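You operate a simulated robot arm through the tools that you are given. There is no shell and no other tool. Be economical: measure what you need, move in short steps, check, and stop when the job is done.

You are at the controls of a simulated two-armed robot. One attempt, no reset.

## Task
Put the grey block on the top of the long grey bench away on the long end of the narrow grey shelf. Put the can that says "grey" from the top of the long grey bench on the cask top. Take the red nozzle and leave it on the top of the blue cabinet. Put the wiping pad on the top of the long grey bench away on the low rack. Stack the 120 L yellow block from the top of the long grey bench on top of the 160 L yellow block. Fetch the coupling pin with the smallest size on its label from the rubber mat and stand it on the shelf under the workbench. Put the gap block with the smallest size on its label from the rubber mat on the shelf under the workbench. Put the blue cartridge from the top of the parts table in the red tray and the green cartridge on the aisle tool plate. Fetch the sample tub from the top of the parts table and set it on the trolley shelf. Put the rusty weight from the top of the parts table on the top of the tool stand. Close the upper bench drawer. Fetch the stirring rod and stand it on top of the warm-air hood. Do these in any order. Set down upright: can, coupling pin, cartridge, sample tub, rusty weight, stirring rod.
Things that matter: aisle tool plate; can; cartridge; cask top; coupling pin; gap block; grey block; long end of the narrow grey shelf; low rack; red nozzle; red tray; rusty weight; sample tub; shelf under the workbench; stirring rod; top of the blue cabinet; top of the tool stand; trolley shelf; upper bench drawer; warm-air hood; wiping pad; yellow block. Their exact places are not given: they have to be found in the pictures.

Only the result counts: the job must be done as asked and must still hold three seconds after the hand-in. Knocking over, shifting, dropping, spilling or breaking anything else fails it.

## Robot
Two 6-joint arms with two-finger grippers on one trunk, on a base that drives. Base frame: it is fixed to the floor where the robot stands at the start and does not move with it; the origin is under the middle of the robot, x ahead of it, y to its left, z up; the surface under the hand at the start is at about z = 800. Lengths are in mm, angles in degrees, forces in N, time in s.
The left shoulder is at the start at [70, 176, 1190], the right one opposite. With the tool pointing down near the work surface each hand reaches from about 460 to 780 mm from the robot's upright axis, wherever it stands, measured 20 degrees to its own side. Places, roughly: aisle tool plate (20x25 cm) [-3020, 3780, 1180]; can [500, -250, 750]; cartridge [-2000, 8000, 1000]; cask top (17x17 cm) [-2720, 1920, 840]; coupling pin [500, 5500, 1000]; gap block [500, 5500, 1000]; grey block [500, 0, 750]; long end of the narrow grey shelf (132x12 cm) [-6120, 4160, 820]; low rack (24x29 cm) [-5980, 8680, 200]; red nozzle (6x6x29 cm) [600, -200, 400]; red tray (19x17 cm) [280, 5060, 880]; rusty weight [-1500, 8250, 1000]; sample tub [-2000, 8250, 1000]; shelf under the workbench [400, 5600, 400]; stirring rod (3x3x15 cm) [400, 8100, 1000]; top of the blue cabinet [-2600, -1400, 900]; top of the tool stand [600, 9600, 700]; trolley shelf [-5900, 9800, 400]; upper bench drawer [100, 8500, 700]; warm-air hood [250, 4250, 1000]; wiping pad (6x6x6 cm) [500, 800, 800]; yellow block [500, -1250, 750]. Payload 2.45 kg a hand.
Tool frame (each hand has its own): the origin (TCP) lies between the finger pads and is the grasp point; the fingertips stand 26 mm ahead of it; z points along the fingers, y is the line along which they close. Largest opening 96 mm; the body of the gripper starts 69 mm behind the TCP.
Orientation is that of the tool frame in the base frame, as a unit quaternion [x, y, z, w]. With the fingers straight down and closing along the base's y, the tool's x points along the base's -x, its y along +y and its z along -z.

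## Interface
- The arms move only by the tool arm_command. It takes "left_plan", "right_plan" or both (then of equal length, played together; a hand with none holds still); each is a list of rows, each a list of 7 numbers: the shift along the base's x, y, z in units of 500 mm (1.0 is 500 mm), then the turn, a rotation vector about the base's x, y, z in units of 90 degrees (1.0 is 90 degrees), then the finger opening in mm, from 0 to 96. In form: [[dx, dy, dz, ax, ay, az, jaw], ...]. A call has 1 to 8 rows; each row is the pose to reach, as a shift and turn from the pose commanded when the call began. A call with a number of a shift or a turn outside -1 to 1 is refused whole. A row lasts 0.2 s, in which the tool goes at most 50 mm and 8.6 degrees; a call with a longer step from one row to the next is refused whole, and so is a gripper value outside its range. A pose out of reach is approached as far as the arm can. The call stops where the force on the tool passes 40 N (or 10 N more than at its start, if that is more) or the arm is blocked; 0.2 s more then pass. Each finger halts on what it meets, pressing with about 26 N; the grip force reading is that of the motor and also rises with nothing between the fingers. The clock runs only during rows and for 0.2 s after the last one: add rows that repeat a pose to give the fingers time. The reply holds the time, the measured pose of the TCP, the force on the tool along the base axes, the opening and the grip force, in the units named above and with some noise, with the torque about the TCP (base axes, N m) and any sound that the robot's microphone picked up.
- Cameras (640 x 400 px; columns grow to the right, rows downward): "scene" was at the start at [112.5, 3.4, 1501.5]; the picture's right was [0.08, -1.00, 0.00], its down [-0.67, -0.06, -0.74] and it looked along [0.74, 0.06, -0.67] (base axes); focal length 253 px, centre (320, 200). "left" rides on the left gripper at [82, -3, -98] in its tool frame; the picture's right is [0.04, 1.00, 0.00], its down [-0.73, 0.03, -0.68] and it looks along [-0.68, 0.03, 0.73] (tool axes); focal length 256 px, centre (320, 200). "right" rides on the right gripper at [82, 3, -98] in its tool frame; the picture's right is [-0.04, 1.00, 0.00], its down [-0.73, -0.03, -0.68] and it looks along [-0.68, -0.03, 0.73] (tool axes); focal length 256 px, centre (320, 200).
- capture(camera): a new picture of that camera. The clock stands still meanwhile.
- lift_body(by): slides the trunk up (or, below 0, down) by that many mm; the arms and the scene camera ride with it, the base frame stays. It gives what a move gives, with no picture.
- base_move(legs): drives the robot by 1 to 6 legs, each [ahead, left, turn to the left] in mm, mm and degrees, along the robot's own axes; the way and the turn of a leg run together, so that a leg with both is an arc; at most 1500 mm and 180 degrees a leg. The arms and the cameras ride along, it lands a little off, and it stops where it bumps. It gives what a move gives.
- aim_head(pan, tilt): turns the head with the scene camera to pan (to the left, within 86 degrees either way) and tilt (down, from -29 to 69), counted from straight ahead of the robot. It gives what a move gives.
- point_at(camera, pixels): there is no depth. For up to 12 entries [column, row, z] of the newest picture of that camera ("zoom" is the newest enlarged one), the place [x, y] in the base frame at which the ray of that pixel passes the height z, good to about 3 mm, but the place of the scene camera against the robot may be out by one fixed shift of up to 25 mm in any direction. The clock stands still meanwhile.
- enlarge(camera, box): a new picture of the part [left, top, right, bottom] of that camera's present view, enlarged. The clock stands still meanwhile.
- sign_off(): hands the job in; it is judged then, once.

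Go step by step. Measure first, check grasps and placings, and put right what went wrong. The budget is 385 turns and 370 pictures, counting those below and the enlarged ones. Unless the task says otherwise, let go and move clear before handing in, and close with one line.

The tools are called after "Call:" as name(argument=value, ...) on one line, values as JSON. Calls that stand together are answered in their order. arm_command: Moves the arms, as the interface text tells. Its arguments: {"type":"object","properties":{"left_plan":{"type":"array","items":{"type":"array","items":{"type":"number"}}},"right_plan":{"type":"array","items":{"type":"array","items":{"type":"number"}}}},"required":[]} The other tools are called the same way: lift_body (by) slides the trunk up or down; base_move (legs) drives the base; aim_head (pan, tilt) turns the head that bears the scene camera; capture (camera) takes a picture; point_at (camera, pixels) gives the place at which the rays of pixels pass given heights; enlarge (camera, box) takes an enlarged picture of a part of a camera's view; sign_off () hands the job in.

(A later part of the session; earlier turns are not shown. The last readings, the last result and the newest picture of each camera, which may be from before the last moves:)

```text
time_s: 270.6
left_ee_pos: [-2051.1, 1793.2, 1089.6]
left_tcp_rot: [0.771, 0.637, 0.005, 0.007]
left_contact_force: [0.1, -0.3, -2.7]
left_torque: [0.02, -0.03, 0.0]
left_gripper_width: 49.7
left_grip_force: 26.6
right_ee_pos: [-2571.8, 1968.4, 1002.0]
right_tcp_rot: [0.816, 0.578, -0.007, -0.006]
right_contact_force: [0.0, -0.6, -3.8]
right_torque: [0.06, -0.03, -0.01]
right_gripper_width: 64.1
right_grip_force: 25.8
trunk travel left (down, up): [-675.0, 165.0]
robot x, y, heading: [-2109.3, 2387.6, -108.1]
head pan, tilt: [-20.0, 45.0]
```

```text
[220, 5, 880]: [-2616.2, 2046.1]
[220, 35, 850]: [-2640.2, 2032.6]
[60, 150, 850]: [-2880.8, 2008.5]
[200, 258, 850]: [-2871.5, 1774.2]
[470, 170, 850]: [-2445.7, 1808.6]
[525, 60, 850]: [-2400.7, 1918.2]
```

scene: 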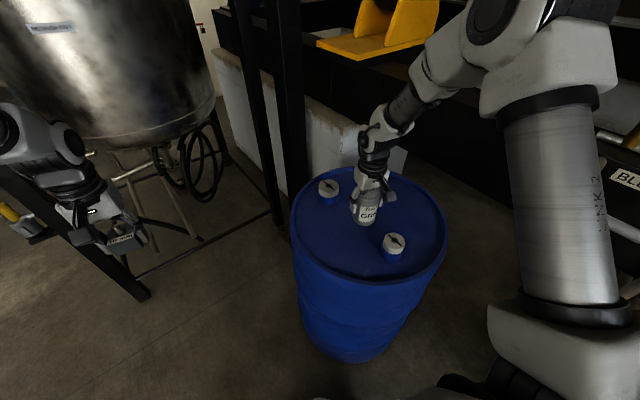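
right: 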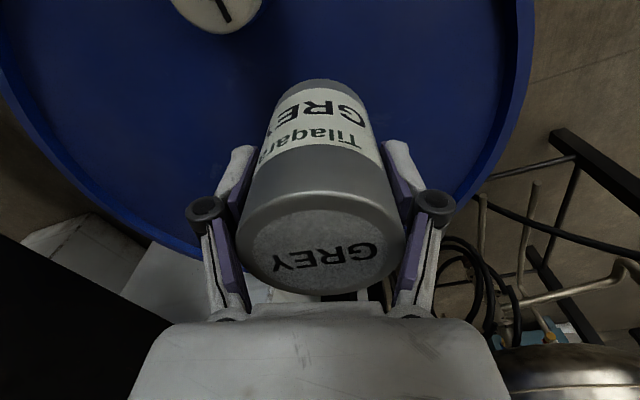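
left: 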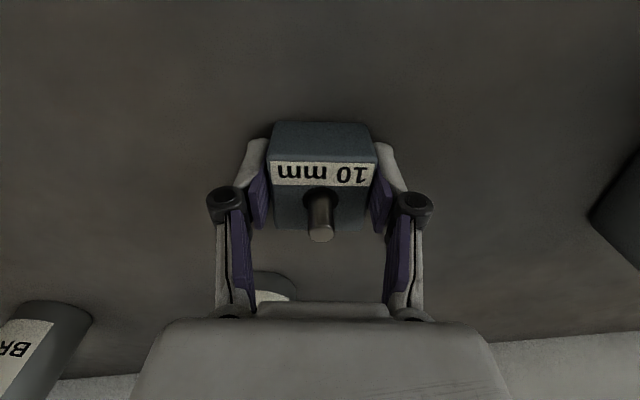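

Bungs at (-2630,1755) and (-2627,2055); free area to the west around (-2700,1925). Slide there.

Call:
base_move(legs=[[81, -109, 0]])

Call:
arm_command(right_plan=[[0, 0, -0.04, 0, 0, 0, 45], [0, 0, -0.08, 0, 0, 0, 45], [0, 0, -0.12, 0, 0, 0, 45], [0, 0, -0.14, 0, 0, 0, 45]])

Call:
capture(camera="scene")

Call:
capture(camera="right")

```text
time_s: 271.9
left_ee_pos: [-2174.6, 1749.8, 1090.2]
left_tcp_rot: [0.771, 0.637, 0.005, 0.007]
left_contact_force: [1.0, 0.2, -1.3]
left_torque: [0.03, 0.01, 0.01]
left_gripper_width: 49.7
left_grip_force: 26.2
right_ee_pos: [-2696.5, 1923.2, 1002.2]
right_tcp_rot: [0.816, 0.578, -0.008, -0.007]
right_contact_force: [0.7, -0.3, -3.2]
right_torque: [0.05, 0.01, -0.02]
right_gripper_width: 64.4
right_grip_force: 25.9
trunk travel left (down, up): [-675.0, 165.0]
robot x, y, heading: [-2228.5, 2341.0, -107.9]
head pan, tilt: [-20.0, 45.0]
```

```text
time_s: 272.9
left_ee_pos: [-2176.1, 1749.4, 1089.7]
left_tcp_rot: [0.771, 0.637, 0.005, 0.008]
left_contact_force: [0.5, 0.2, -2.6]
left_torque: [0.04, -0.02, -0.01]
left_gripper_width: 49.7
left_grip_force: 26.4
right_ee_pos: [-2696.7, 1923.6, 930.5]
right_tcp_rot: [0.816, 0.578, -0.008, -0.005]
right_contact_force: [-0.3, 0.0, -2.8]
right_torque: [0.0, -0.01, 0.02]
right_gripper_width: 64.6
right_grip_force: 26.0
trunk travel left (down, up): [-675.0, 165.0]
robot x, y, heading: [-2231.1, 2338.2, -107.8]
head pan, tilt: [-20.0, 45.0]
```

```text
262 pictures are left
```

scene: 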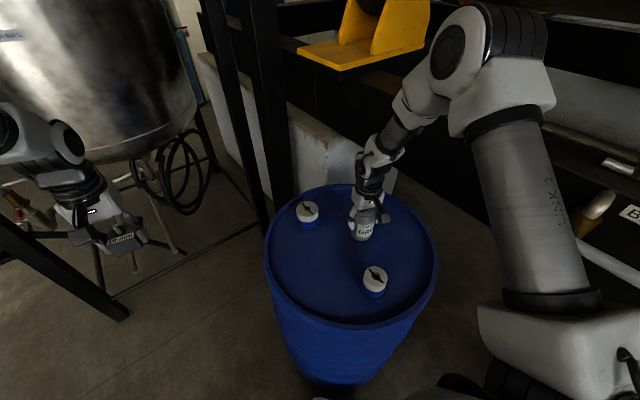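

```text
261 pictures are left
```

right: 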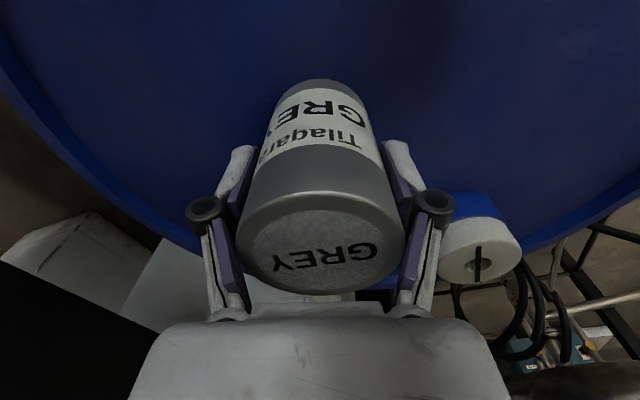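

Call:
arm_command(right_plan=[[0, 0, -0.01, 0, 0, 0, 45], [0, 0, -0.02, 0, 0, 0, 45], [0, 0, -0.03, 0, 0, 0, 45], [0, 0, -0.036, 0, 0, 0, 45], [0, 0, -0.042, 0, 0, 0, 45], [0, 0, -0.048, 0, 0, 0, 45], [0, 0, -0.054, 0, 0, 0, 45], [0, 0, -0.06, 0, 0, 0, 45]])

```text
time_s: 274.7
left_ee_pos: [-2174.8, 1751.3, 1091.7]
left_tcp_rot: [0.771, 0.637, 0.005, 0.008]
left_contact_force: [-0.6, 0.2, -2.0]
left_torque: [0.03, 0.02, 0.01]
left_gripper_width: 49.4
left_grip_force: 26.3
right_ee_pos: [-2697.9, 1923.5, 906.8]
right_tcp_rot: [0.815, 0.579, -0.011, -0.004]
right_contact_force: [-9.7, -1.1, 31.0]
right_torque: [0.1, -0.36, 0.0]
right_gripper_width: 64.6
right_grip_force: 25.6
trunk travel left (down, up): [-675.0, 165.0]
robot x, y, heading: [-2232.1, 2339.9, -107.8]
head pan, tilt: [-20.0, 45.0]
```

Seated at TCP z≈907. Ease up, open, and rise.

Call:
arm_command(right_plan=[[0, 0, 0.012, 0, 0, 0, 45], [0, 0, 0.012, 0, 0, 0, 66], [0, 0, 0.012, 0, 0, 0, 75], [0, 0, 0.012, 0, 0, 0, 96], [0, 0, 0.04, 0, 0, 0, 96], [0, 0, 0.12, 0, 0, 0, 96], [0, 0, 0.2, 0, 0, 0, 96]])

Call:
capture(camera="right")

Call:
capture(camera="scene")

```text
time_s: 276.3
left_ee_pos: [-2176.0, 1749.7, 1090.7]
left_tcp_rot: [0.771, 0.636, 0.005, 0.008]
left_contact_force: [1.2, 0.4, -2.7]
left_torque: [0.02, 0.0, 0.02]
left_gripper_width: 49.7
left_grip_force: 25.6
right_ee_pos: [-2699.2, 1924.8, 1002.5]
right_tcp_rot: [0.815, 0.579, -0.008, -0.006]
right_contact_force: [0.3, -0.5, 1.0]
right_torque: [-0.02, -0.01, -0.04]
right_gripper_width: 96.0
right_grip_force: 0.0
trunk travel left (down, up): [-675.0, 165.0]
robot x, y, heading: [-2230.9, 2337.4, -108.1]
head pan, tilt: [-20.0, 45.0]
```

```text
260 pictures are left
```

right: 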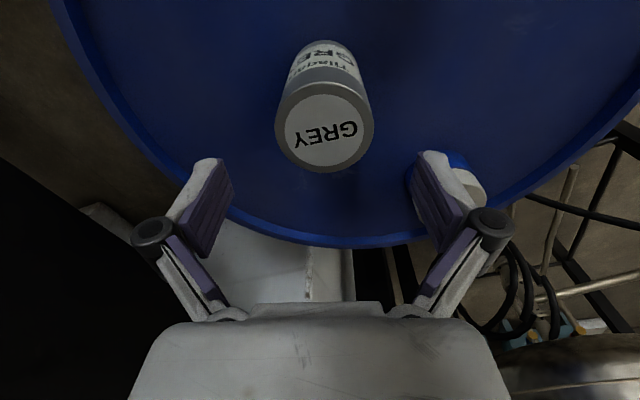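

```text
259 pictures are left
```

scene: 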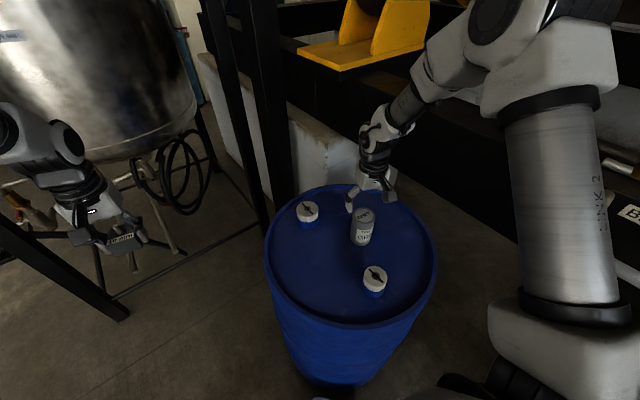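

Can stands on the cask. Back away and turn left to face north, then look for the way to the narrow grey shelf.

Call:
base_move(legs=[[-300, 250, 0], [0, 0, 110], [0, 0, 88]])

Call:
aim_head(pan=45, tilt=10)

Call:
capture(camera="scene")

Call:
aim_head(pan=0, tilt=10)

Call:
capture(camera="scene")

```text
time_s: 286.8
left_ee_pos: [-2072.0, 3095.7, 1089.5]
left_tcp_rot: [0.712, -0.702, -0.007, 0.005]
left_contact_force: [0.6, -0.6, -2.9]
left_torque: [0.0, -0.02, -0.01]
left_gripper_width: 49.5
left_grip_force: 26.0
right_ee_pos: [-1524.3, 3028.4, 999.4]
right_tcp_rot: [-0.659, 0.753, -0.005, 0.008]
right_contact_force: [-0.2, -0.4, 0.0]
right_torque: [0.01, -0.01, -0.02]
right_gripper_width: 95.9
right_grip_force: 0.1
trunk travel left (down, up): [-675.0, 165.0]
robot x, y, heading: [-1897.5, 2525.2, 83.8]
head pan, tilt: [-20.0, 45.0]
```

```text
time_s: 288.2
left_ee_pos: [-2073.3, 3095.1, 1090.1]
left_tcp_rot: [0.711, -0.703, -0.006, 0.006]
left_contact_force: [0.1, 1.0, -2.1]
left_torque: [-0.01, -0.01, 0.01]
left_gripper_width: 49.6
left_grip_force: 26.4
right_ee_pos: [-1525.5, 3029.5, 1000.8]
right_tcp_rot: [-0.658, 0.753, -0.005, 0.008]
right_contact_force: [-0.2, -0.3, 0.1]
right_torque: [-0.02, 0.0, -0.03]
right_gripper_width: 96.0
right_grip_force: 0.0
trunk travel left (down, up): [-675.0, 165.0]
robot x, y, heading: [-1896.6, 2527.6, 83.9]
head pan, tilt: [45.0, 10.0]
```

```text
258 pictures are left
```

scene: 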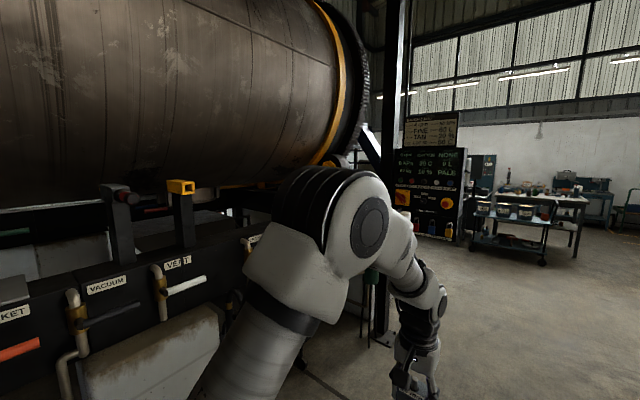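

```text
time_s: 289.3
left_ee_pos: [-2072.0, 3095.7, 1089.2]
left_tcp_rot: [0.711, -0.703, -0.007, 0.005]
left_contact_force: [0.2, -0.1, -2.7]
left_torque: [-0.01, 0.03, -0.03]
left_gripper_width: 49.6
left_grip_force: 25.9
right_ee_pos: [-1524.4, 3029.9, 1000.3]
right_tcp_rot: [-0.658, 0.753, -0.005, 0.007]
right_contact_force: [0.4, 0.5, 0.7]
right_torque: [-0.01, 0.02, -0.01]
right_gripper_width: 96.2
right_grip_force: 0.0
trunk travel left (down, up): [-675.0, 165.0]
robot x, y, heading: [-1898.0, 2529.3, 84.0]
head pan, tilt: [0.0, 10.0]
```

```text
257 pictures are left
```

scene: 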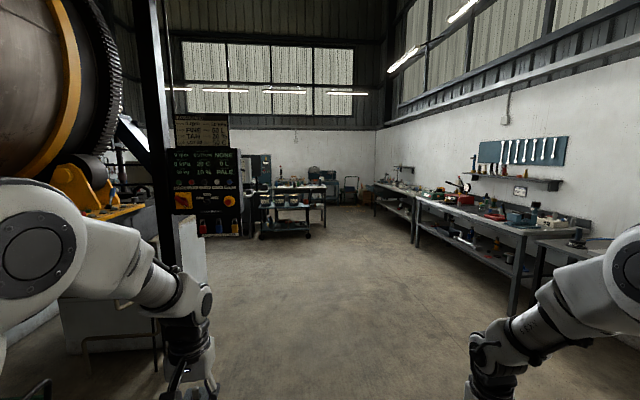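

Call:
base_move(legs=[[1500, 0, 6], [800, 0, 0]])

Call:
aim_head(pan=70, tilt=12)

Call:
capture(camera="scene")

Call:
aim_head(pan=20, tilt=12)

Call:
capture(camera="scene")

```text
time_s: 300.6
left_ee_pos: [-1967.8, 5377.4, 1089.7]
left_tcp_rot: [0.736, -0.677, -0.007, 0.006]
left_contact_force: [-1.3, 0.4, -1.9]
left_torque: [-0.01, 0.03, 0.01]
left_gripper_width: 49.8
left_grip_force: 25.8
right_ee_pos: [-1415.5, 5350.4, 1000.7]
right_tcp_rot: [-0.685, 0.729, -0.005, 0.008]
right_contact_force: [0.1, 0.2, -0.1]
right_torque: [0.01, 0.01, -0.02]
right_gripper_width: 96.1
right_grip_force: 0.1
trunk travel left (down, up): [-675.0, 165.0]
robot x, y, heading: [-1752.9, 4822.1, 87.8]
head pan, tilt: [0.0, 10.0]
```

```text
time_s: 302.0
left_ee_pos: [-1967.1, 5377.8, 1089.5]
left_tcp_rot: [0.736, -0.677, -0.006, 0.006]
left_contact_force: [-1.4, -0.1, -2.7]
left_torque: [-0.03, 0.0, 0.02]
left_gripper_width: 49.5
left_grip_force: 26.0
right_ee_pos: [-1416.9, 5350.2, 1000.2]
right_tcp_rot: [-0.685, 0.729, -0.005, 0.008]
right_contact_force: [0.3, 0.8, -0.3]
right_torque: [-0.02, 0.01, 0.0]
right_gripper_width: 96.0
right_grip_force: 0.0
trunk travel left (down, up): [-675.0, 165.0]
robot x, y, heading: [-1751.9, 4823.8, 87.7]
head pan, tilt: [70.0, 12.0]
```

```text
256 pictures are left
```

scene: 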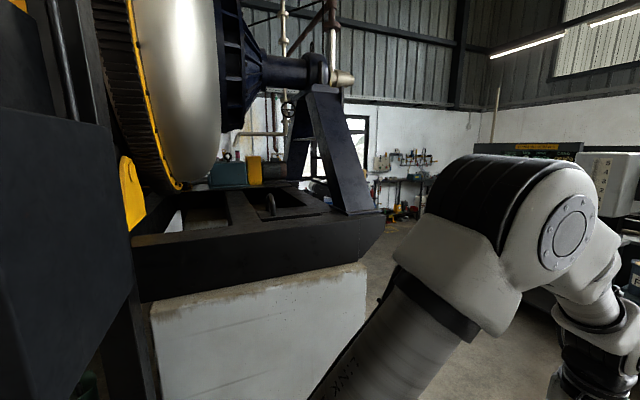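

```text
time_s: 303.2
left_ee_pos: [-1967.4, 5377.8, 1090.5]
left_tcp_rot: [0.736, -0.677, -0.006, 0.007]
left_contact_force: [0.1, -0.3, -2.5]
left_torque: [-0.08, 0.02, 0.01]
left_gripper_width: 49.8
left_grip_force: 26.4
right_ee_pos: [-1415.9, 5350.4, 1000.7]
right_tcp_rot: [-0.684, 0.729, -0.005, 0.008]
right_contact_force: [0.2, 1.3, 0.5]
right_torque: [0.0, 0.01, 0.0]
right_gripper_width: 96.0
right_grip_force: 0.0
trunk travel left (down, up): [-675.0, 165.0]
robot x, y, heading: [-1751.9, 4827.5, 87.9]
head pan, tilt: [20.0, 12.0]
```

```text
255 pictures are left
```

scene: 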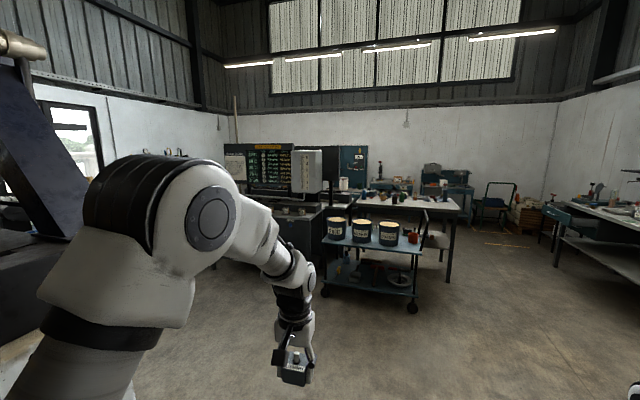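

There's a passage west past the mill's end (pedestal corner near (-3100,5750)). Drive to y≈6200, then turn west.

Call:
base_move(legs=[[1370, 0, 0], [0, 0, 92]])

Call:
aim_head(pan=0, tilt=12)

Call:
capture(camera="scene")

```text
time_s: 313.9
left_ee_pos: [-2270.8, 5930.5, 1088.7]
left_tcp_rot: [0.997, 0.078, 0.0, 0.01]
left_contact_force: [0.0, -0.4, -2.0]
left_torque: [0.01, -0.03, 0.0]
left_gripper_width: 49.6
left_grip_force: 26.6
right_ee_pos: [-2285.5, 6481.1, 999.7]
right_tcp_rot: [1.0, 0.006, -0.003, -0.009]
right_contact_force: [-0.7, 0.2, 0.1]
right_torque: [-0.03, 0.01, -0.02]
right_gripper_width: 96.2
right_grip_force: 0.2
trunk travel left (down, up): [-675.0, 165.0]
robot x, y, heading: [-1732.5, 6183.0, -178.1]
head pan, tilt: [20.0, 12.0]
```

```text
time_s: 314.7
left_ee_pos: [-2271.6, 5931.3, 1089.6]
left_tcp_rot: [0.997, 0.079, 0.0, 0.009]
left_contact_force: [-0.3, -0.4, -2.6]
left_torque: [-0.01, 0.0, -0.01]
left_gripper_width: 49.7
left_grip_force: 25.8
right_ee_pos: [-2285.0, 6482.1, 1000.4]
right_tcp_rot: [1.0, 0.005, -0.003, -0.008]
right_contact_force: [-0.1, -0.4, -0.1]
right_torque: [0.0, 0.0, 0.0]
right_gripper_width: 96.1
right_grip_force: 0.1
trunk travel left (down, up): [-675.0, 165.0]
robot x, y, heading: [-1732.0, 6182.3, -177.8]
head pan, tilt: [0.0, 12.0]
```

```text
254 pictures are left
```

scene: 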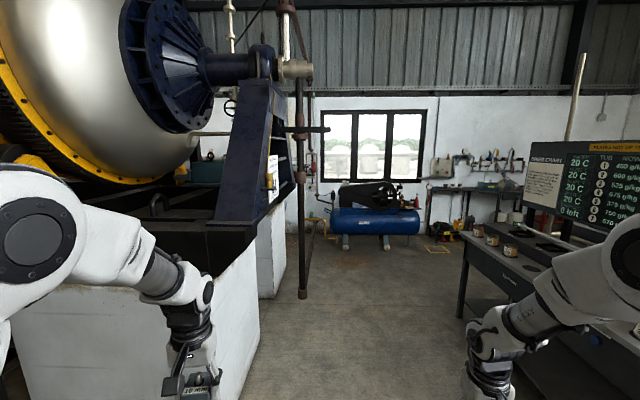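

Call:
point_at(camera="scene", pixels=[[248, 380, 0], [260, 330, 0], [285, 275, 0], [303, 298, 0], [458, 318, 0], [465, 232, 800], [516, 300, 800], [345, 250, 0], [415, 250, 0]])

```text
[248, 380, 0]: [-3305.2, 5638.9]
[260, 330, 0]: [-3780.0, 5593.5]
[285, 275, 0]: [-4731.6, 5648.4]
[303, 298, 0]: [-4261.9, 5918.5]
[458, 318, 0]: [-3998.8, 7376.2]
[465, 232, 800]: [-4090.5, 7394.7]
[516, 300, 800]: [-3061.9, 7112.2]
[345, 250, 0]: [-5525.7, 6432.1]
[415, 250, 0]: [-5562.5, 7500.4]
```

Call:
base_move(legs=[[0, -250, 0], [1450, 0, 0], [1350, 0, 0]])

Call:
aim_head(pan=35, tilt=15)

Call:
capture(camera="scene")

Call:
aim_head(pan=80, tilt=15)

Call:
capture(camera="scene")

```text
time_s: 329.8
left_ee_pos: [-5121.5, 6141.2, 1089.8]
left_tcp_rot: [0.998, 0.06, -0.001, 0.009]
left_contact_force: [0.2, -0.7, -3.2]
left_torque: [-0.02, -0.01, -0.01]
left_gripper_width: 49.5
left_grip_force: 26.1
right_ee_pos: [-5114.1, 6693.4, 1000.6]
right_tcp_rot: [1.0, -0.013, -0.002, -0.008]
right_contact_force: [0.0, -0.1, -0.1]
right_torque: [0.04, 0.0, 0.06]
right_gripper_width: 95.9
right_grip_force: 0.1
trunk travel left (down, up): [-675.0, 165.0]
robot x, y, heading: [-4574.8, 6375.8, 180.0]
head pan, tilt: [0.0, 12.0]
```

```text
time_s: 330.8
left_ee_pos: [-5121.4, 6141.7, 1090.1]
left_tcp_rot: [0.998, 0.06, 0.0, 0.01]
left_contact_force: [-0.2, -0.4, -2.1]
left_torque: [-0.02, 0.0, 0.0]
left_gripper_width: 49.6
left_grip_force: 26.1
right_ee_pos: [-5114.7, 6692.4, 1000.9]
right_tcp_rot: [1.0, -0.013, -0.003, -0.009]
right_contact_force: [-0.1, 0.6, 0.0]
right_torque: [0.02, -0.01, 0.0]
right_gripper_width: 96.0
right_grip_force: 0.1
trunk travel left (down, up): [-675.0, 165.0]
robot x, y, heading: [-4577.2, 6375.9, 179.8]
head pan, tilt: [35.0, 15.0]
```

```text
253 pictures are left
```

scene: 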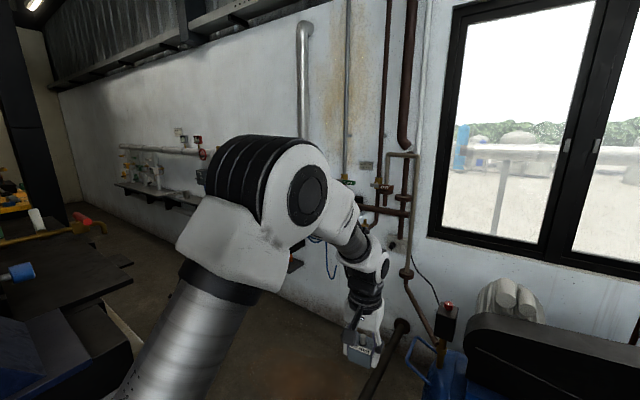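

```text
time_s: 331.9
left_ee_pos: [-5122.0, 6141.1, 1090.4]
left_tcp_rot: [0.998, 0.06, -0.001, 0.009]
left_contact_force: [0.8, -0.5, -1.7]
left_torque: [0.01, 0.0, -0.01]
left_gripper_width: 49.4
left_grip_force: 26.4
right_ee_pos: [-5115.2, 6693.0, 1000.4]
right_tcp_rot: [1.0, -0.013, -0.003, -0.009]
right_contact_force: [0.1, -0.8, 0.2]
right_torque: [-0.02, 0.01, -0.02]
right_gripper_width: 96.2
right_grip_force: 0.1
trunk travel left (down, up): [-675.0, 165.0]
robot x, y, heading: [-4578.6, 6375.8, 179.8]
head pan, tilt: [80.0, 15.0]
```

```text
252 pictures are left
```

scene: 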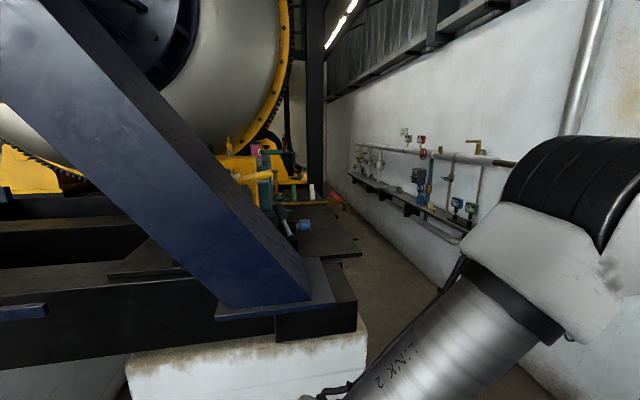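

Call:
aim_head(pan=60, tilt=40)

Call:
capture(camera="scene")

Call:
aim_head(pan=10, tilt=35)

Call:
capture(camera="scene")

```text
time_s: 332.8
left_ee_pos: [-5121.1, 6141.2, 1089.9]
left_tcp_rot: [0.998, 0.06, -0.001, 0.009]
left_contact_force: [0.0, 0.4, -1.8]
left_torque: [0.0, -0.06, -0.04]
left_gripper_width: 49.7
left_grip_force: 26.1
right_ee_pos: [-5114.2, 6694.2, 1000.0]
right_tcp_rot: [1.0, -0.014, -0.003, -0.009]
right_contact_force: [0.1, 0.3, -0.1]
right_torque: [-0.01, 0.02, 0.01]
right_gripper_width: 95.9
right_grip_force: 0.0
trunk travel left (down, up): [-675.0, 165.0]
robot x, y, heading: [-4576.6, 6377.5, 179.7]
head pan, tilt: [60.0, 40.0]
```

```text
251 pictures are left
```

scene: 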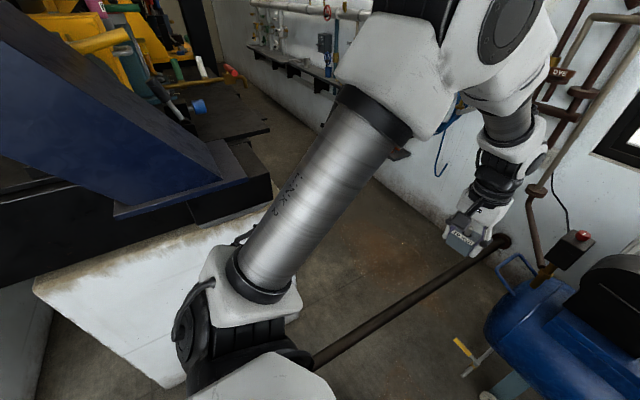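

```text
time_s: 334.0
left_ee_pos: [-5121.4, 6141.9, 1090.0]
left_tcp_rot: [0.998, 0.059, 0.0, 0.009]
left_contact_force: [0.5, -0.1, -3.3]
left_torque: [0.03, 0.0, -0.03]
left_gripper_width: 49.5
left_grip_force: 26.3
right_ee_pos: [-5114.3, 6693.0, 1000.4]
right_tcp_rot: [1.0, -0.014, -0.002, -0.008]
right_contact_force: [0.3, -0.6, 0.2]
right_torque: [0.04, 0.02, 0.01]
right_gripper_width: 96.1
right_grip_force: 0.0
trunk travel left (down, up): [-675.0, 165.0]
robot x, y, heading: [-4576.1, 6375.9, 180.0]
head pan, tilt: [10.0, 35.0]
```

```text
250 pictures are left
```

scene: 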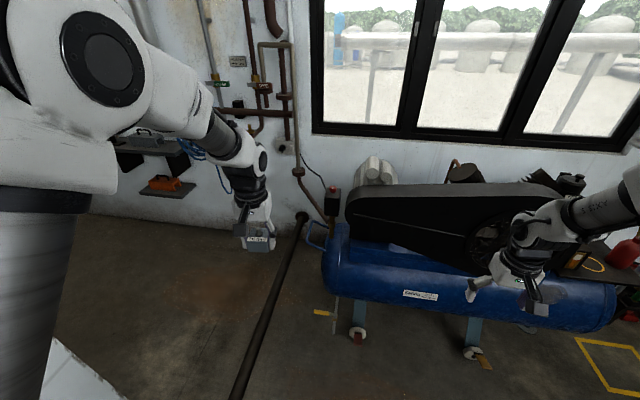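

A low pipe (z≈260, along y≈6000) bars the corridor to the shelf from the north, so I must come from the south lane. Drive back east and strafe south along x≈-800.

Call:
base_move(legs=[[-1450, 0, 0], [-1450, 0, 0], [-870, 0, 0], [0, 1500, 0], [0, 1500, 0]])

Call:
aim_head(pan=0, tilt=20)

Call:
capture(camera="scene")

```text
time_s: 366.4
left_ee_pos: [-1247.0, 3172.4, 1090.7]
left_tcp_rot: [0.998, 0.068, 0.0, 0.008]
left_contact_force: [-0.6, 0.3, -2.7]
left_torque: [-0.04, -0.03, 0.02]
left_gripper_width: 49.4
left_grip_force: 26.4
right_ee_pos: [-1249.1, 3723.5, 1000.7]
right_tcp_rot: [1.0, -0.005, -0.003, -0.008]
right_contact_force: [0.2, -0.4, 0.8]
right_torque: [-0.02, -0.01, -0.01]
right_gripper_width: 95.8
right_grip_force: 0.1
trunk travel left (down, up): [-675.0, 165.0]
robot x, y, heading: [-704.5, 3413.7, -179.4]
head pan, tilt: [10.0, 35.0]
```

```text
time_s: 367.1
left_ee_pos: [-1246.0, 3172.5, 1090.0]
left_tcp_rot: [0.998, 0.069, 0.0, 0.009]
left_contact_force: [0.0, 0.1, -2.4]
left_torque: [0.03, 0.01, -0.01]
left_gripper_width: 49.6
left_grip_force: 25.8
right_ee_pos: [-1248.3, 3722.8, 1001.4]
right_tcp_rot: [1.0, -0.005, -0.003, -0.008]
right_contact_force: [-0.1, 0.2, -0.2]
right_torque: [0.02, 0.03, 0.02]
right_gripper_width: 96.1
right_grip_force: 0.0
trunk travel left (down, up): [-675.0, 165.0]
robot x, y, heading: [-701.8, 3412.9, -179.1]
head pan, tilt: [0.0, 20.0]
```

```text
249 pictures are left
```

scene: 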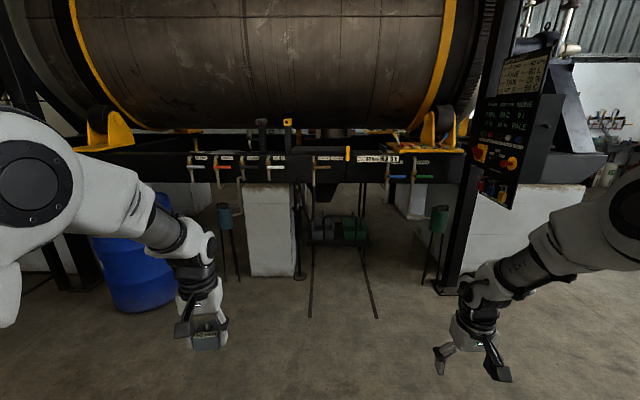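

Call:
enlarge(camera="scene", box=[300, 100, 500, 225])

Call:
base_move(legs=[[0, 1500, -0.5], [0, 1500, 0], [0, 830, 0]])

Call:
capture(camera="scene")

```text
3.20 times, centred on (400, 162) of scene
```

zoom: 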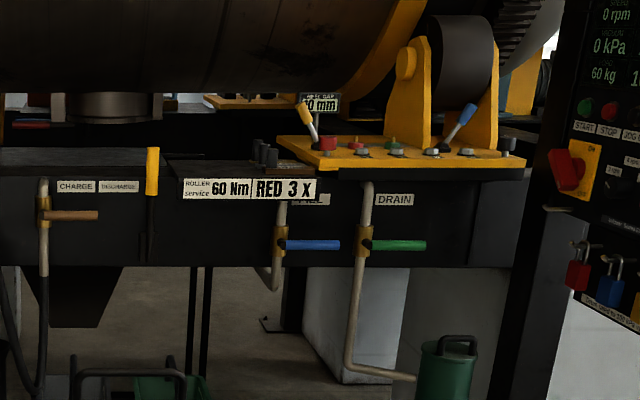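

```text
time_s: 385.6
left_ee_pos: [-1100.7, -677.0, 1090.4]
left_tcp_rot: [0.996, 0.087, 0.0, 0.009]
left_contact_force: [0.0, -0.6, -2.3]
left_torque: [0.0, -0.02, -0.04]
left_gripper_width: 49.6
left_grip_force: 26.2
right_ee_pos: [-1123.0, -125.7, 999.8]
right_tcp_rot: [1.0, 0.014, -0.003, -0.009]
right_contact_force: [-0.4, 0.4, 0.8]
right_torque: [-0.02, -0.01, 0.0]
right_gripper_width: 96.0
right_grip_force: 0.2
trunk travel left (down, up): [-675.0, 165.0]
robot x, y, heading: [-570.5, -411.2, -176.9]
head pan, tilt: [0.0, 20.0]
```

```text
247 pictures are left
```

scene: 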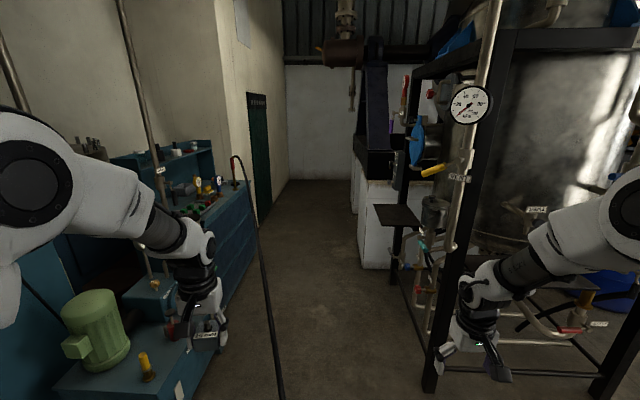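

Call:
base_move(legs=[[0, 0, -3.1], [1400, 0, 0], [1400, 0, 0], [600, 0, 0]])

Call:
capture(camera="scene")

Call:
aim_head(pan=-50, tilt=20)

Call:
capture(camera="scene")

```text
time_s: 389.8
left_ee_pos: [-1739.8, -648.6, 1092.3]
left_tcp_rot: [0.998, 0.06, -0.003, 0.01]
left_contact_force: [1.1, 0.2, -1.8]
left_torque: [-0.02, 0.02, 0.0]
left_gripper_width: 49.9
left_grip_force: 26.1
right_ee_pos: [-1735.5, -96.3, 1004.5]
right_tcp_rot: [1.0, -0.013, -0.006, -0.009]
right_contact_force: [-0.6, -0.1, 0.6]
right_torque: [-0.03, 0.06, -0.02]
right_gripper_width: 95.9
right_grip_force: 0.1
trunk travel left (down, up): [-675.0, 165.0]
robot x, y, heading: [-1201.0, -413.2, 179.8]
head pan, tilt: [0.0, 20.0]
stopped in leg 2: the robot was blocked; the commanded pose is now the measured one
```

```text
246 pictures are left
```

scene: 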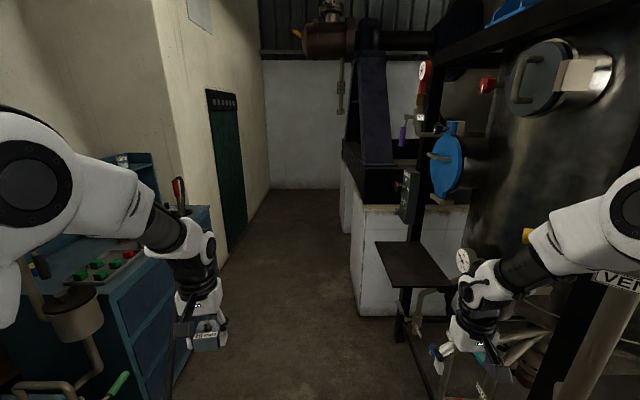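

```text
time_s: 390.9
left_ee_pos: [-1743.2, -649.9, 1090.2]
left_tcp_rot: [0.998, 0.06, -0.002, 0.008]
left_contact_force: [0.3, -0.8, -2.9]
left_torque: [-0.02, -0.01, -0.01]
left_gripper_width: 49.7
left_grip_force: 26.1
right_ee_pos: [-1736.1, -98.4, 1004.0]
right_tcp_rot: [1.0, -0.012, -0.004, -0.01]
right_contact_force: [-0.3, -0.4, -0.2]
right_torque: [-0.01, 0.0, -0.01]
right_gripper_width: 95.9
right_grip_force: 0.1
trunk travel left (down, up): [-675.0, 165.0]
robot x, y, heading: [-1197.7, -409.9, 180.0]
head pan, tilt: [-50.0, 20.0]
```

```text
245 pictures are left
```

scene: 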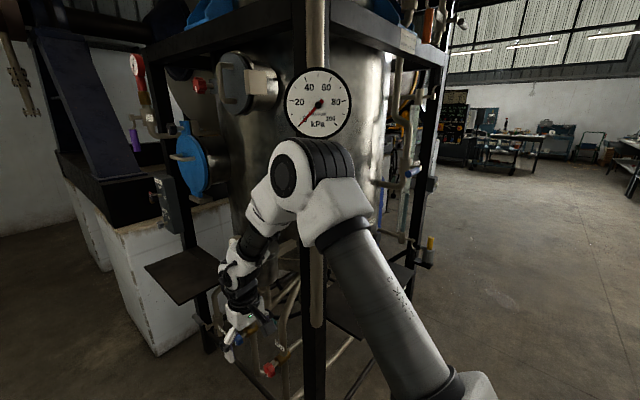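

The right hand brushed the skid's pipe. Back slightly, shift 190 mm left, and proceed.

Call:
base_move(legs=[[-200, 0, 0], [0, 200, 0], [1400, 0, 0], [1400, 0, 0], [500, 0, 0]])

Call:
aim_head(pan=0, tilt=20)

Call:
capture(camera="scene")

Call:
aim_head(pan=-50, tilt=20)

Call:
capture(camera="scene")

```text
time_s: 405.1
left_ee_pos: [-4059.1, -840.3, 1094.2]
left_tcp_rot: [0.998, 0.054, -0.006, 0.008]
left_contact_force: [-0.3, 0.6, -3.4]
left_torque: [0.01, -0.04, -0.03]
left_gripper_width: 49.6
left_grip_force: 25.9
right_ee_pos: [-4043.9, -289.1, 998.7]
right_tcp_rot: [1.0, -0.019, 0.001, -0.009]
right_contact_force: [0.4, -0.7, -0.2]
right_torque: [0.01, -0.02, 0.01]
right_gripper_width: 96.0
right_grip_force: 0.1
trunk travel left (down, up): [-675.0, 165.0]
robot x, y, heading: [-3526.0, -612.5, 179.1]
head pan, tilt: [-50.0, 20.0]
stopped in leg 4: the robot was blocked; the commanded pose is now the measured one
```

```text
time_s: 406.3
left_ee_pos: [-4059.0, -841.3, 1094.6]
left_tcp_rot: [0.998, 0.056, -0.007, 0.008]
left_contact_force: [0.7, -0.6, -2.1]
left_torque: [-0.01, 0.01, 0.0]
left_gripper_width: 49.8
left_grip_force: 26.2
right_ee_pos: [-4045.5, -289.6, 1000.8]
right_tcp_rot: [1.0, -0.017, -0.002, -0.009]
right_contact_force: [0.9, 0.3, 0.0]
right_torque: [0.0, 0.04, -0.04]
right_gripper_width: 96.2
right_grip_force: 0.2
trunk travel left (down, up): [-675.0, 165.0]
robot x, y, heading: [-3530.6, -610.9, 179.7]
head pan, tilt: [0.0, 20.0]
```

```text
244 pictures are left
```

scene: 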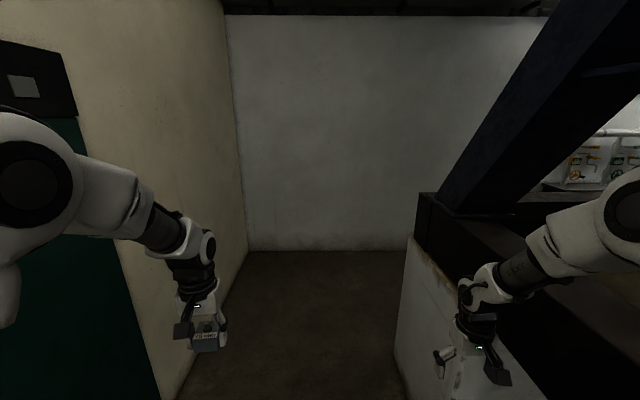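

```text
time_s: 407.5
left_ee_pos: [-4058.7, -841.1, 1094.5]
left_tcp_rot: [0.998, 0.056, -0.007, 0.009]
left_contact_force: [0.3, -0.2, -2.6]
left_torque: [0.02, -0.03, 0.01]
left_gripper_width: 49.6
left_grip_force: 26.4
right_ee_pos: [-4046.2, -289.6, 999.3]
right_tcp_rot: [1.0, -0.017, -0.002, -0.008]
right_contact_force: [-0.5, -0.4, -0.6]
right_torque: [-0.03, 0.04, 0.01]
right_gripper_width: 96.3
right_grip_force: 0.1
trunk travel left (down, up): [-675.0, 165.0]
robot x, y, heading: [-3524.0, -611.8, 179.2]
head pan, tilt: [-50.0, 20.0]
```

```text
243 pictures are left
```

scene: 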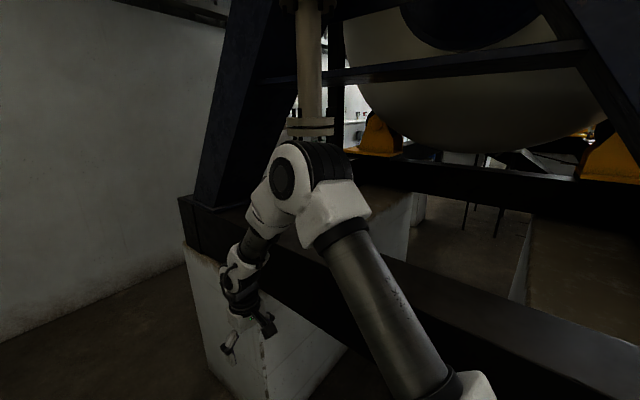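

Call:
aim_head(pan=0, tilt=38)

Call:
capture(camera="scene")

Call:
point_at(camera="scene", pixels=[[393, 270, 0], [410, 300, 0], [246, 168, 0], [215, 235, 0], [195, 280, 0], [400, 168, 0], [320, 168, 0]])

```text
time_s: 408.7
left_ee_pos: [-4058.0, -841.6, 1095.5]
left_tcp_rot: [0.998, 0.056, -0.006, 0.009]
left_contact_force: [-0.3, 0.0, -2.0]
left_torque: [0.04, -0.03, -0.03]
left_gripper_width: 49.7
left_grip_force: 25.3
right_ee_pos: [-4045.4, -289.4, 999.1]
right_tcp_rot: [1.0, -0.017, -0.002, -0.009]
right_contact_force: [0.1, -0.4, -0.4]
right_torque: [0.0, 0.02, 0.03]
right_gripper_width: 96.0
right_grip_force: 0.1
trunk travel left (down, up): [-675.0, 165.0]
robot x, y, heading: [-3524.0, -609.9, 179.5]
head pan, tilt: [0.0, 38.0]
```

```text
242 pictures are left
```

scene: 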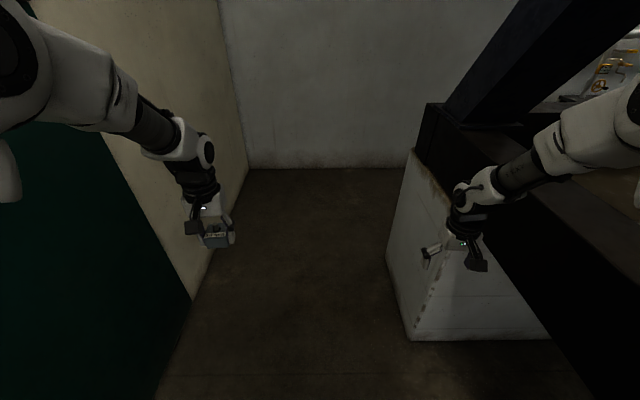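

```text
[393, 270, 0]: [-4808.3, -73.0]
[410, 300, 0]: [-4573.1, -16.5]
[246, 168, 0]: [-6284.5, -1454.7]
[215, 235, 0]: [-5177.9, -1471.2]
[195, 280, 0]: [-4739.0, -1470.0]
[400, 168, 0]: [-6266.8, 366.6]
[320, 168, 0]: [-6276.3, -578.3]
```

The lane is clear in the middle (wall y≈-1470, pedestal y≈-70). Shift left 200 and go on to x≈-5400, then look north.

Call:
base_move(legs=[[-60, 0, 0], [0, 200, 0.5], [1000, 0, 0], [900, 0, 0]])

Call:
aim_head(pan=-70, tilt=20)

Call:
capture(camera="scene")

```text
time_s: 419.9
left_ee_pos: [-5892.2, -1071.1, 1089.3]
left_tcp_rot: [0.997, 0.072, 0.001, 0.009]
left_contact_force: [0.2, 0.6, -2.8]
left_torque: [-0.01, -0.02, 0.0]
left_gripper_width: 49.3
left_grip_force: 26.4
right_ee_pos: [-5896.0, -519.5, 997.1]
right_tcp_rot: [1.0, 0.0, 0.002, -0.009]
right_contact_force: [-0.1, 0.1, 0.0]
right_torque: [-0.01, -0.02, 0.03]
right_gripper_width: 95.9
right_grip_force: 0.0
trunk travel left (down, up): [-675.0, 165.0]
robot x, y, heading: [-5350.3, -824.8, -178.9]
head pan, tilt: [0.0, 38.0]
```

```text
time_s: 421.3
left_ee_pos: [-5891.3, -1070.9, 1089.7]
left_tcp_rot: [0.997, 0.073, 0.0, 0.01]
left_contact_force: [-0.4, 0.2, -2.6]
left_torque: [-0.01, -0.05, 0.02]
left_gripper_width: 49.8
left_grip_force: 26.7
right_ee_pos: [-5896.2, -520.0, 994.9]
right_tcp_rot: [1.0, -0.001, 0.004, -0.009]
right_contact_force: [1.0, -0.8, 0.3]
right_torque: [-0.02, 0.01, -0.01]
right_gripper_width: 96.0
right_grip_force: 0.0
trunk travel left (down, up): [-675.0, 165.0]
robot x, y, heading: [-5354.8, -827.3, -178.6]
head pan, tilt: [-70.0, 20.0]
```

```text
241 pictures are left
```

scene: 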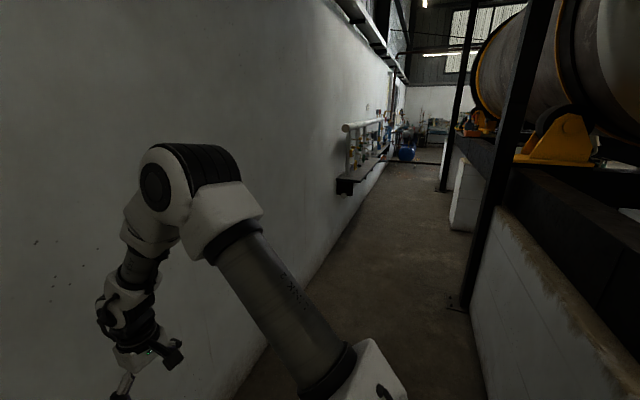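

Call:
point_at(camera="scene", pixels=[[456, 308, 0], [447, 190, 0], [455, 228, 0], [250, 370, 0], [345, 193, 800], [338, 180, 820], [387, 152, 820], [430, 163, 260], [460, 330, 0]])

```text
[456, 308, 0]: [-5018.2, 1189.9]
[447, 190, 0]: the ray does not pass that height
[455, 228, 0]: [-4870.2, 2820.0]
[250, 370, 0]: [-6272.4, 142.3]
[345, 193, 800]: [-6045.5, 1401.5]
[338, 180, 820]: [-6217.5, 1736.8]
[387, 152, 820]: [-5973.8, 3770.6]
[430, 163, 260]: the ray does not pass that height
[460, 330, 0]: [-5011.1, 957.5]
```

The corridor (x -6270…-5018) is passable. Strafe north along x≈-5360 facing the wall.

Call:
base_move(legs=[[0, 0, -1.4], [0, -1500, 0], [0, -1500, 0]])

Call:
aim_head(pan=-45, tilt=20)

Call:
capture(camera="scene")

```text
time_s: 436.3
left_ee_pos: [-5890.7, 1994.6, 1088.0]
left_tcp_rot: [0.998, 0.061, 0.0, 0.009]
left_contact_force: [-0.2, 0.1, -2.4]
left_torque: [-0.01, 0.0, 0.03]
left_gripper_width: 49.6
left_grip_force: 26.1
right_ee_pos: [-5881.2, 2548.1, 997.6]
right_tcp_rot: [1.0, -0.012, 0.004, -0.009]
right_contact_force: [0.5, -1.0, 0.0]
right_torque: [0.02, -0.02, 0.04]
right_gripper_width: 96.2
right_grip_force: 0.0
trunk travel left (down, up): [-675.0, 165.0]
robot x, y, heading: [-5347.2, 2225.5, 179.9]
head pan, tilt: [-70.0, 20.0]
```

```text
time_s: 437.2
left_ee_pos: [-5890.5, 1995.3, 1088.7]
left_tcp_rot: [0.998, 0.061, 0.001, 0.009]
left_contact_force: [0.0, -0.1, -2.9]
left_torque: [0.0, 0.02, 0.03]
left_gripper_width: 49.4
left_grip_force: 25.9
right_ee_pos: [-5881.7, 2546.9, 995.4]
right_tcp_rot: [1.0, -0.012, 0.003, -0.008]
right_contact_force: [0.6, -0.6, 1.2]
right_torque: [0.0, 0.0, 0.01]
right_gripper_width: 96.2
right_grip_force: 0.1
trunk travel left (down, up): [-675.0, 165.0]
robot x, y, heading: [-5345.2, 2230.9, 179.8]
head pan, tilt: [-45.0, 20.0]
```

```text
240 pictures are left
```

scene: 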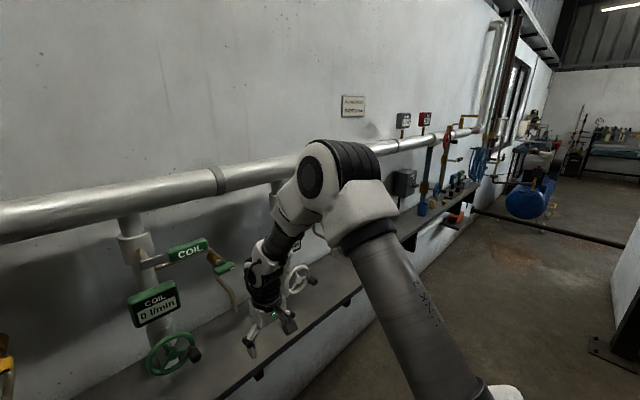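

Call:
base_move(legs=[[0, -1450, 0]])

Call:
aim_head(pan=0, tilt=30)

Call:
capture(camera="scene")

Call:
capture(camera="left")

```text
time_s: 444.5
left_ee_pos: [-5892.0, 3452.7, 1089.0]
left_tcp_rot: [0.998, 0.064, 0.001, 0.009]
left_contact_force: [0.7, 0.0, -2.0]
left_torque: [0.0, -0.03, -0.01]
left_gripper_width: 49.4
left_grip_force: 26.1
right_ee_pos: [-5886.9, 4004.0, 995.5]
right_tcp_rot: [1.0, -0.008, 0.003, -0.009]
right_contact_force: [1.6, 0.1, -0.2]
right_torque: [0.02, 0.0, 0.0]
right_gripper_width: 96.1
right_grip_force: 0.1
trunk travel left (down, up): [-675.0, 165.0]
robot x, y, heading: [-5346.2, 3692.4, -179.5]
head pan, tilt: [-45.0, 20.0]
```

```text
time_s: 445.6
left_ee_pos: [-5892.4, 3453.4, 1089.0]
left_tcp_rot: [0.998, 0.064, 0.001, 0.009]
left_contact_force: [-0.6, 0.2, -2.4]
left_torque: [-0.01, -0.01, 0.01]
left_gripper_width: 49.6
left_grip_force: 26.2
right_ee_pos: [-5887.8, 4005.3, 996.3]
right_tcp_rot: [1.0, -0.008, 0.004, -0.009]
right_contact_force: [0.0, 0.3, 0.3]
right_torque: [-0.03, 0.0, -0.02]
right_gripper_width: 95.9
right_grip_force: 0.1
trunk travel left (down, up): [-675.0, 165.0]
robot x, y, heading: [-5350.8, 3695.8, -179.7]
head pan, tilt: [0.0, 30.0]
```

```text
239 pictures are left
```

scene: 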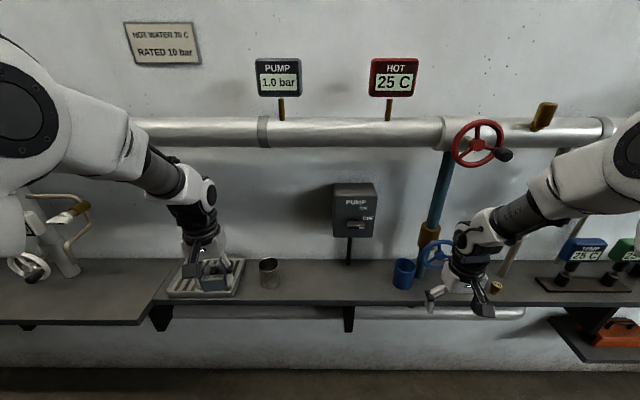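

```text
238 pictures are left
```

left: 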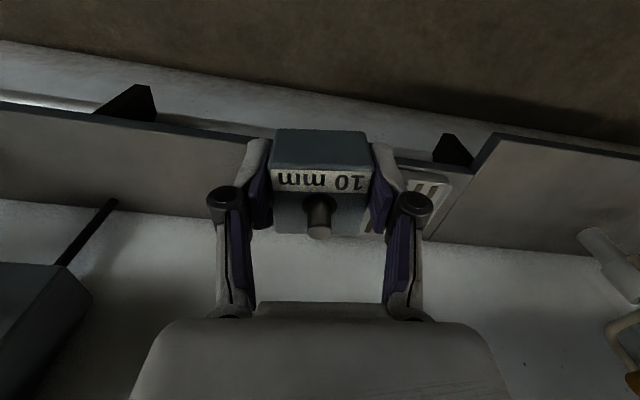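

Call:
point_at(camera="scene", pixels=[[325, 285, 820], [325, 301, 820], [325, 262, 820], [268, 287, 820], [405, 288, 820], [165, 300, 820], [348, 268, 820], [300, 292, 820]])

Call:
enlarge(camera="scene", box=[150, 220, 450, 340])

```text
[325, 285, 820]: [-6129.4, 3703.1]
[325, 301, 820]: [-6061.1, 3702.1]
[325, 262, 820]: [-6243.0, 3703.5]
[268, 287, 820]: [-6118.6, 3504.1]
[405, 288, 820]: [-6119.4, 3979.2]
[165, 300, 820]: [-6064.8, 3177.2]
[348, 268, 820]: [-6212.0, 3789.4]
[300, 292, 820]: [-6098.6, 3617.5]
```

```text
2.13 times, centred on (300, 280) of scene
```

zoom: 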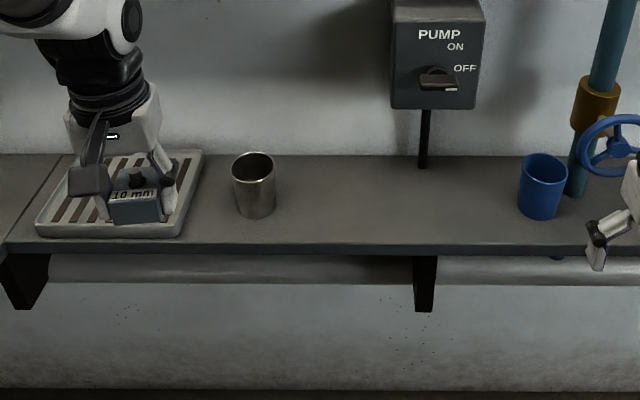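

Call:
point_at(camera="left", pixels=[[100, 118, 820], [200, 131, 820], [100, 212, 820], [150, 220, 820], [420, 170, 820], [115, 202, 820], [30, 270, 950], [30, 270, 1000]])

```text
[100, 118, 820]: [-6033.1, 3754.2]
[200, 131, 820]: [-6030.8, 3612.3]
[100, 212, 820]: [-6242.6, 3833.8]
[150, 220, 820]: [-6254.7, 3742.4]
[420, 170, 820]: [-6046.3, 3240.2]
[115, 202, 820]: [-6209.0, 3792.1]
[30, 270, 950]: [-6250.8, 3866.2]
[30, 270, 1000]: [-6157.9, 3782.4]
```

Shelf front edge is at x≈-6032 and the wall at -6245; aim for (-6105,3640), between the steel cup and the pump box. Shift the base, then lower and extend the left arm under the pipe.

Call:
base_move(legs=[[50, -187, 0]])

Call:
arm_command(left_plan=[[0, 0, -0.09, 0, 0, 0, 30], [0, 0, -0.18, 0, 0, 0, 30], [0, 0, -0.27, 0, 0, 0, 30], [0, 0, -0.36, 0, 0, 0, 30], [-0.09, 0, -0.37, 0, 0, 0, 30], [-0.18, 0, -0.37, 0, 0, 0, 30]])

Call:
capture(camera="left")

Call:
capture(camera="scene")

```text
time_s: 447.2
left_ee_pos: [-5943.1, 3638.6, 1089.0]
left_tcp_rot: [0.998, 0.065, 0.001, 0.009]
left_contact_force: [-0.2, 0.0, -1.8]
left_torque: [0.02, -0.03, 0.01]
left_gripper_width: 49.7
left_grip_force: 25.9
right_ee_pos: [-5937.8, 4191.5, 996.2]
right_tcp_rot: [1.0, -0.01, 0.003, -0.008]
right_contact_force: [0.0, -0.1, 0.6]
right_torque: [-0.02, 0.01, 0.0]
right_gripper_width: 96.0
right_grip_force: 0.1
trunk travel left (down, up): [-675.0, 165.0]
robot x, y, heading: [-5398.5, 3875.9, -179.9]
head pan, tilt: [0.0, 30.0]
```

```text
time_s: 448.6
left_ee_pos: [-6030.8, 3640.9, 904.4]
left_tcp_rot: [0.998, 0.065, 0.001, 0.009]
left_contact_force: [0.0, 1.0, -1.1]
left_torque: [0.03, -0.04, 0.01]
left_gripper_width: 49.7
left_grip_force: 25.8
right_ee_pos: [-5939.9, 4191.5, 995.5]
right_tcp_rot: [1.0, -0.01, 0.004, -0.008]
right_contact_force: [0.0, -0.3, 0.6]
right_torque: [0.04, -0.04, 0.02]
right_gripper_width: 95.8
right_grip_force: 0.1
trunk travel left (down, up): [-675.0, 165.0]
robot x, y, heading: [-5402.3, 3877.3, -179.9]
head pan, tilt: [0.0, 30.0]
```

```text
236 pictures are left
```

left: 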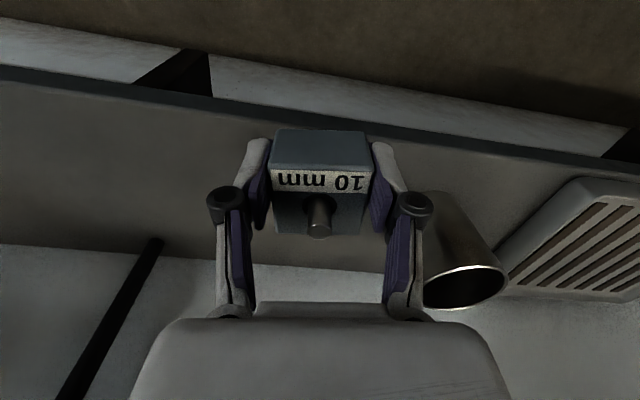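

```text
235 pictures are left
```

scene: 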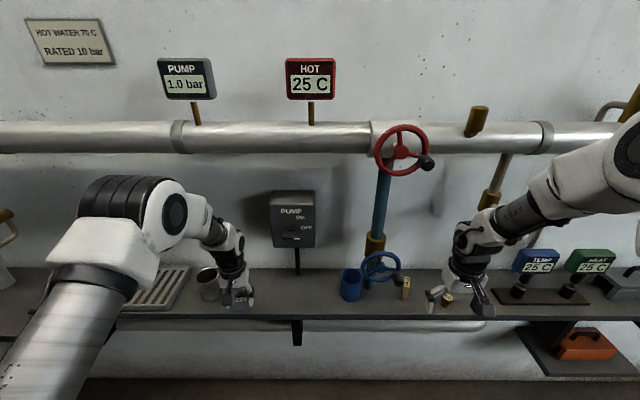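

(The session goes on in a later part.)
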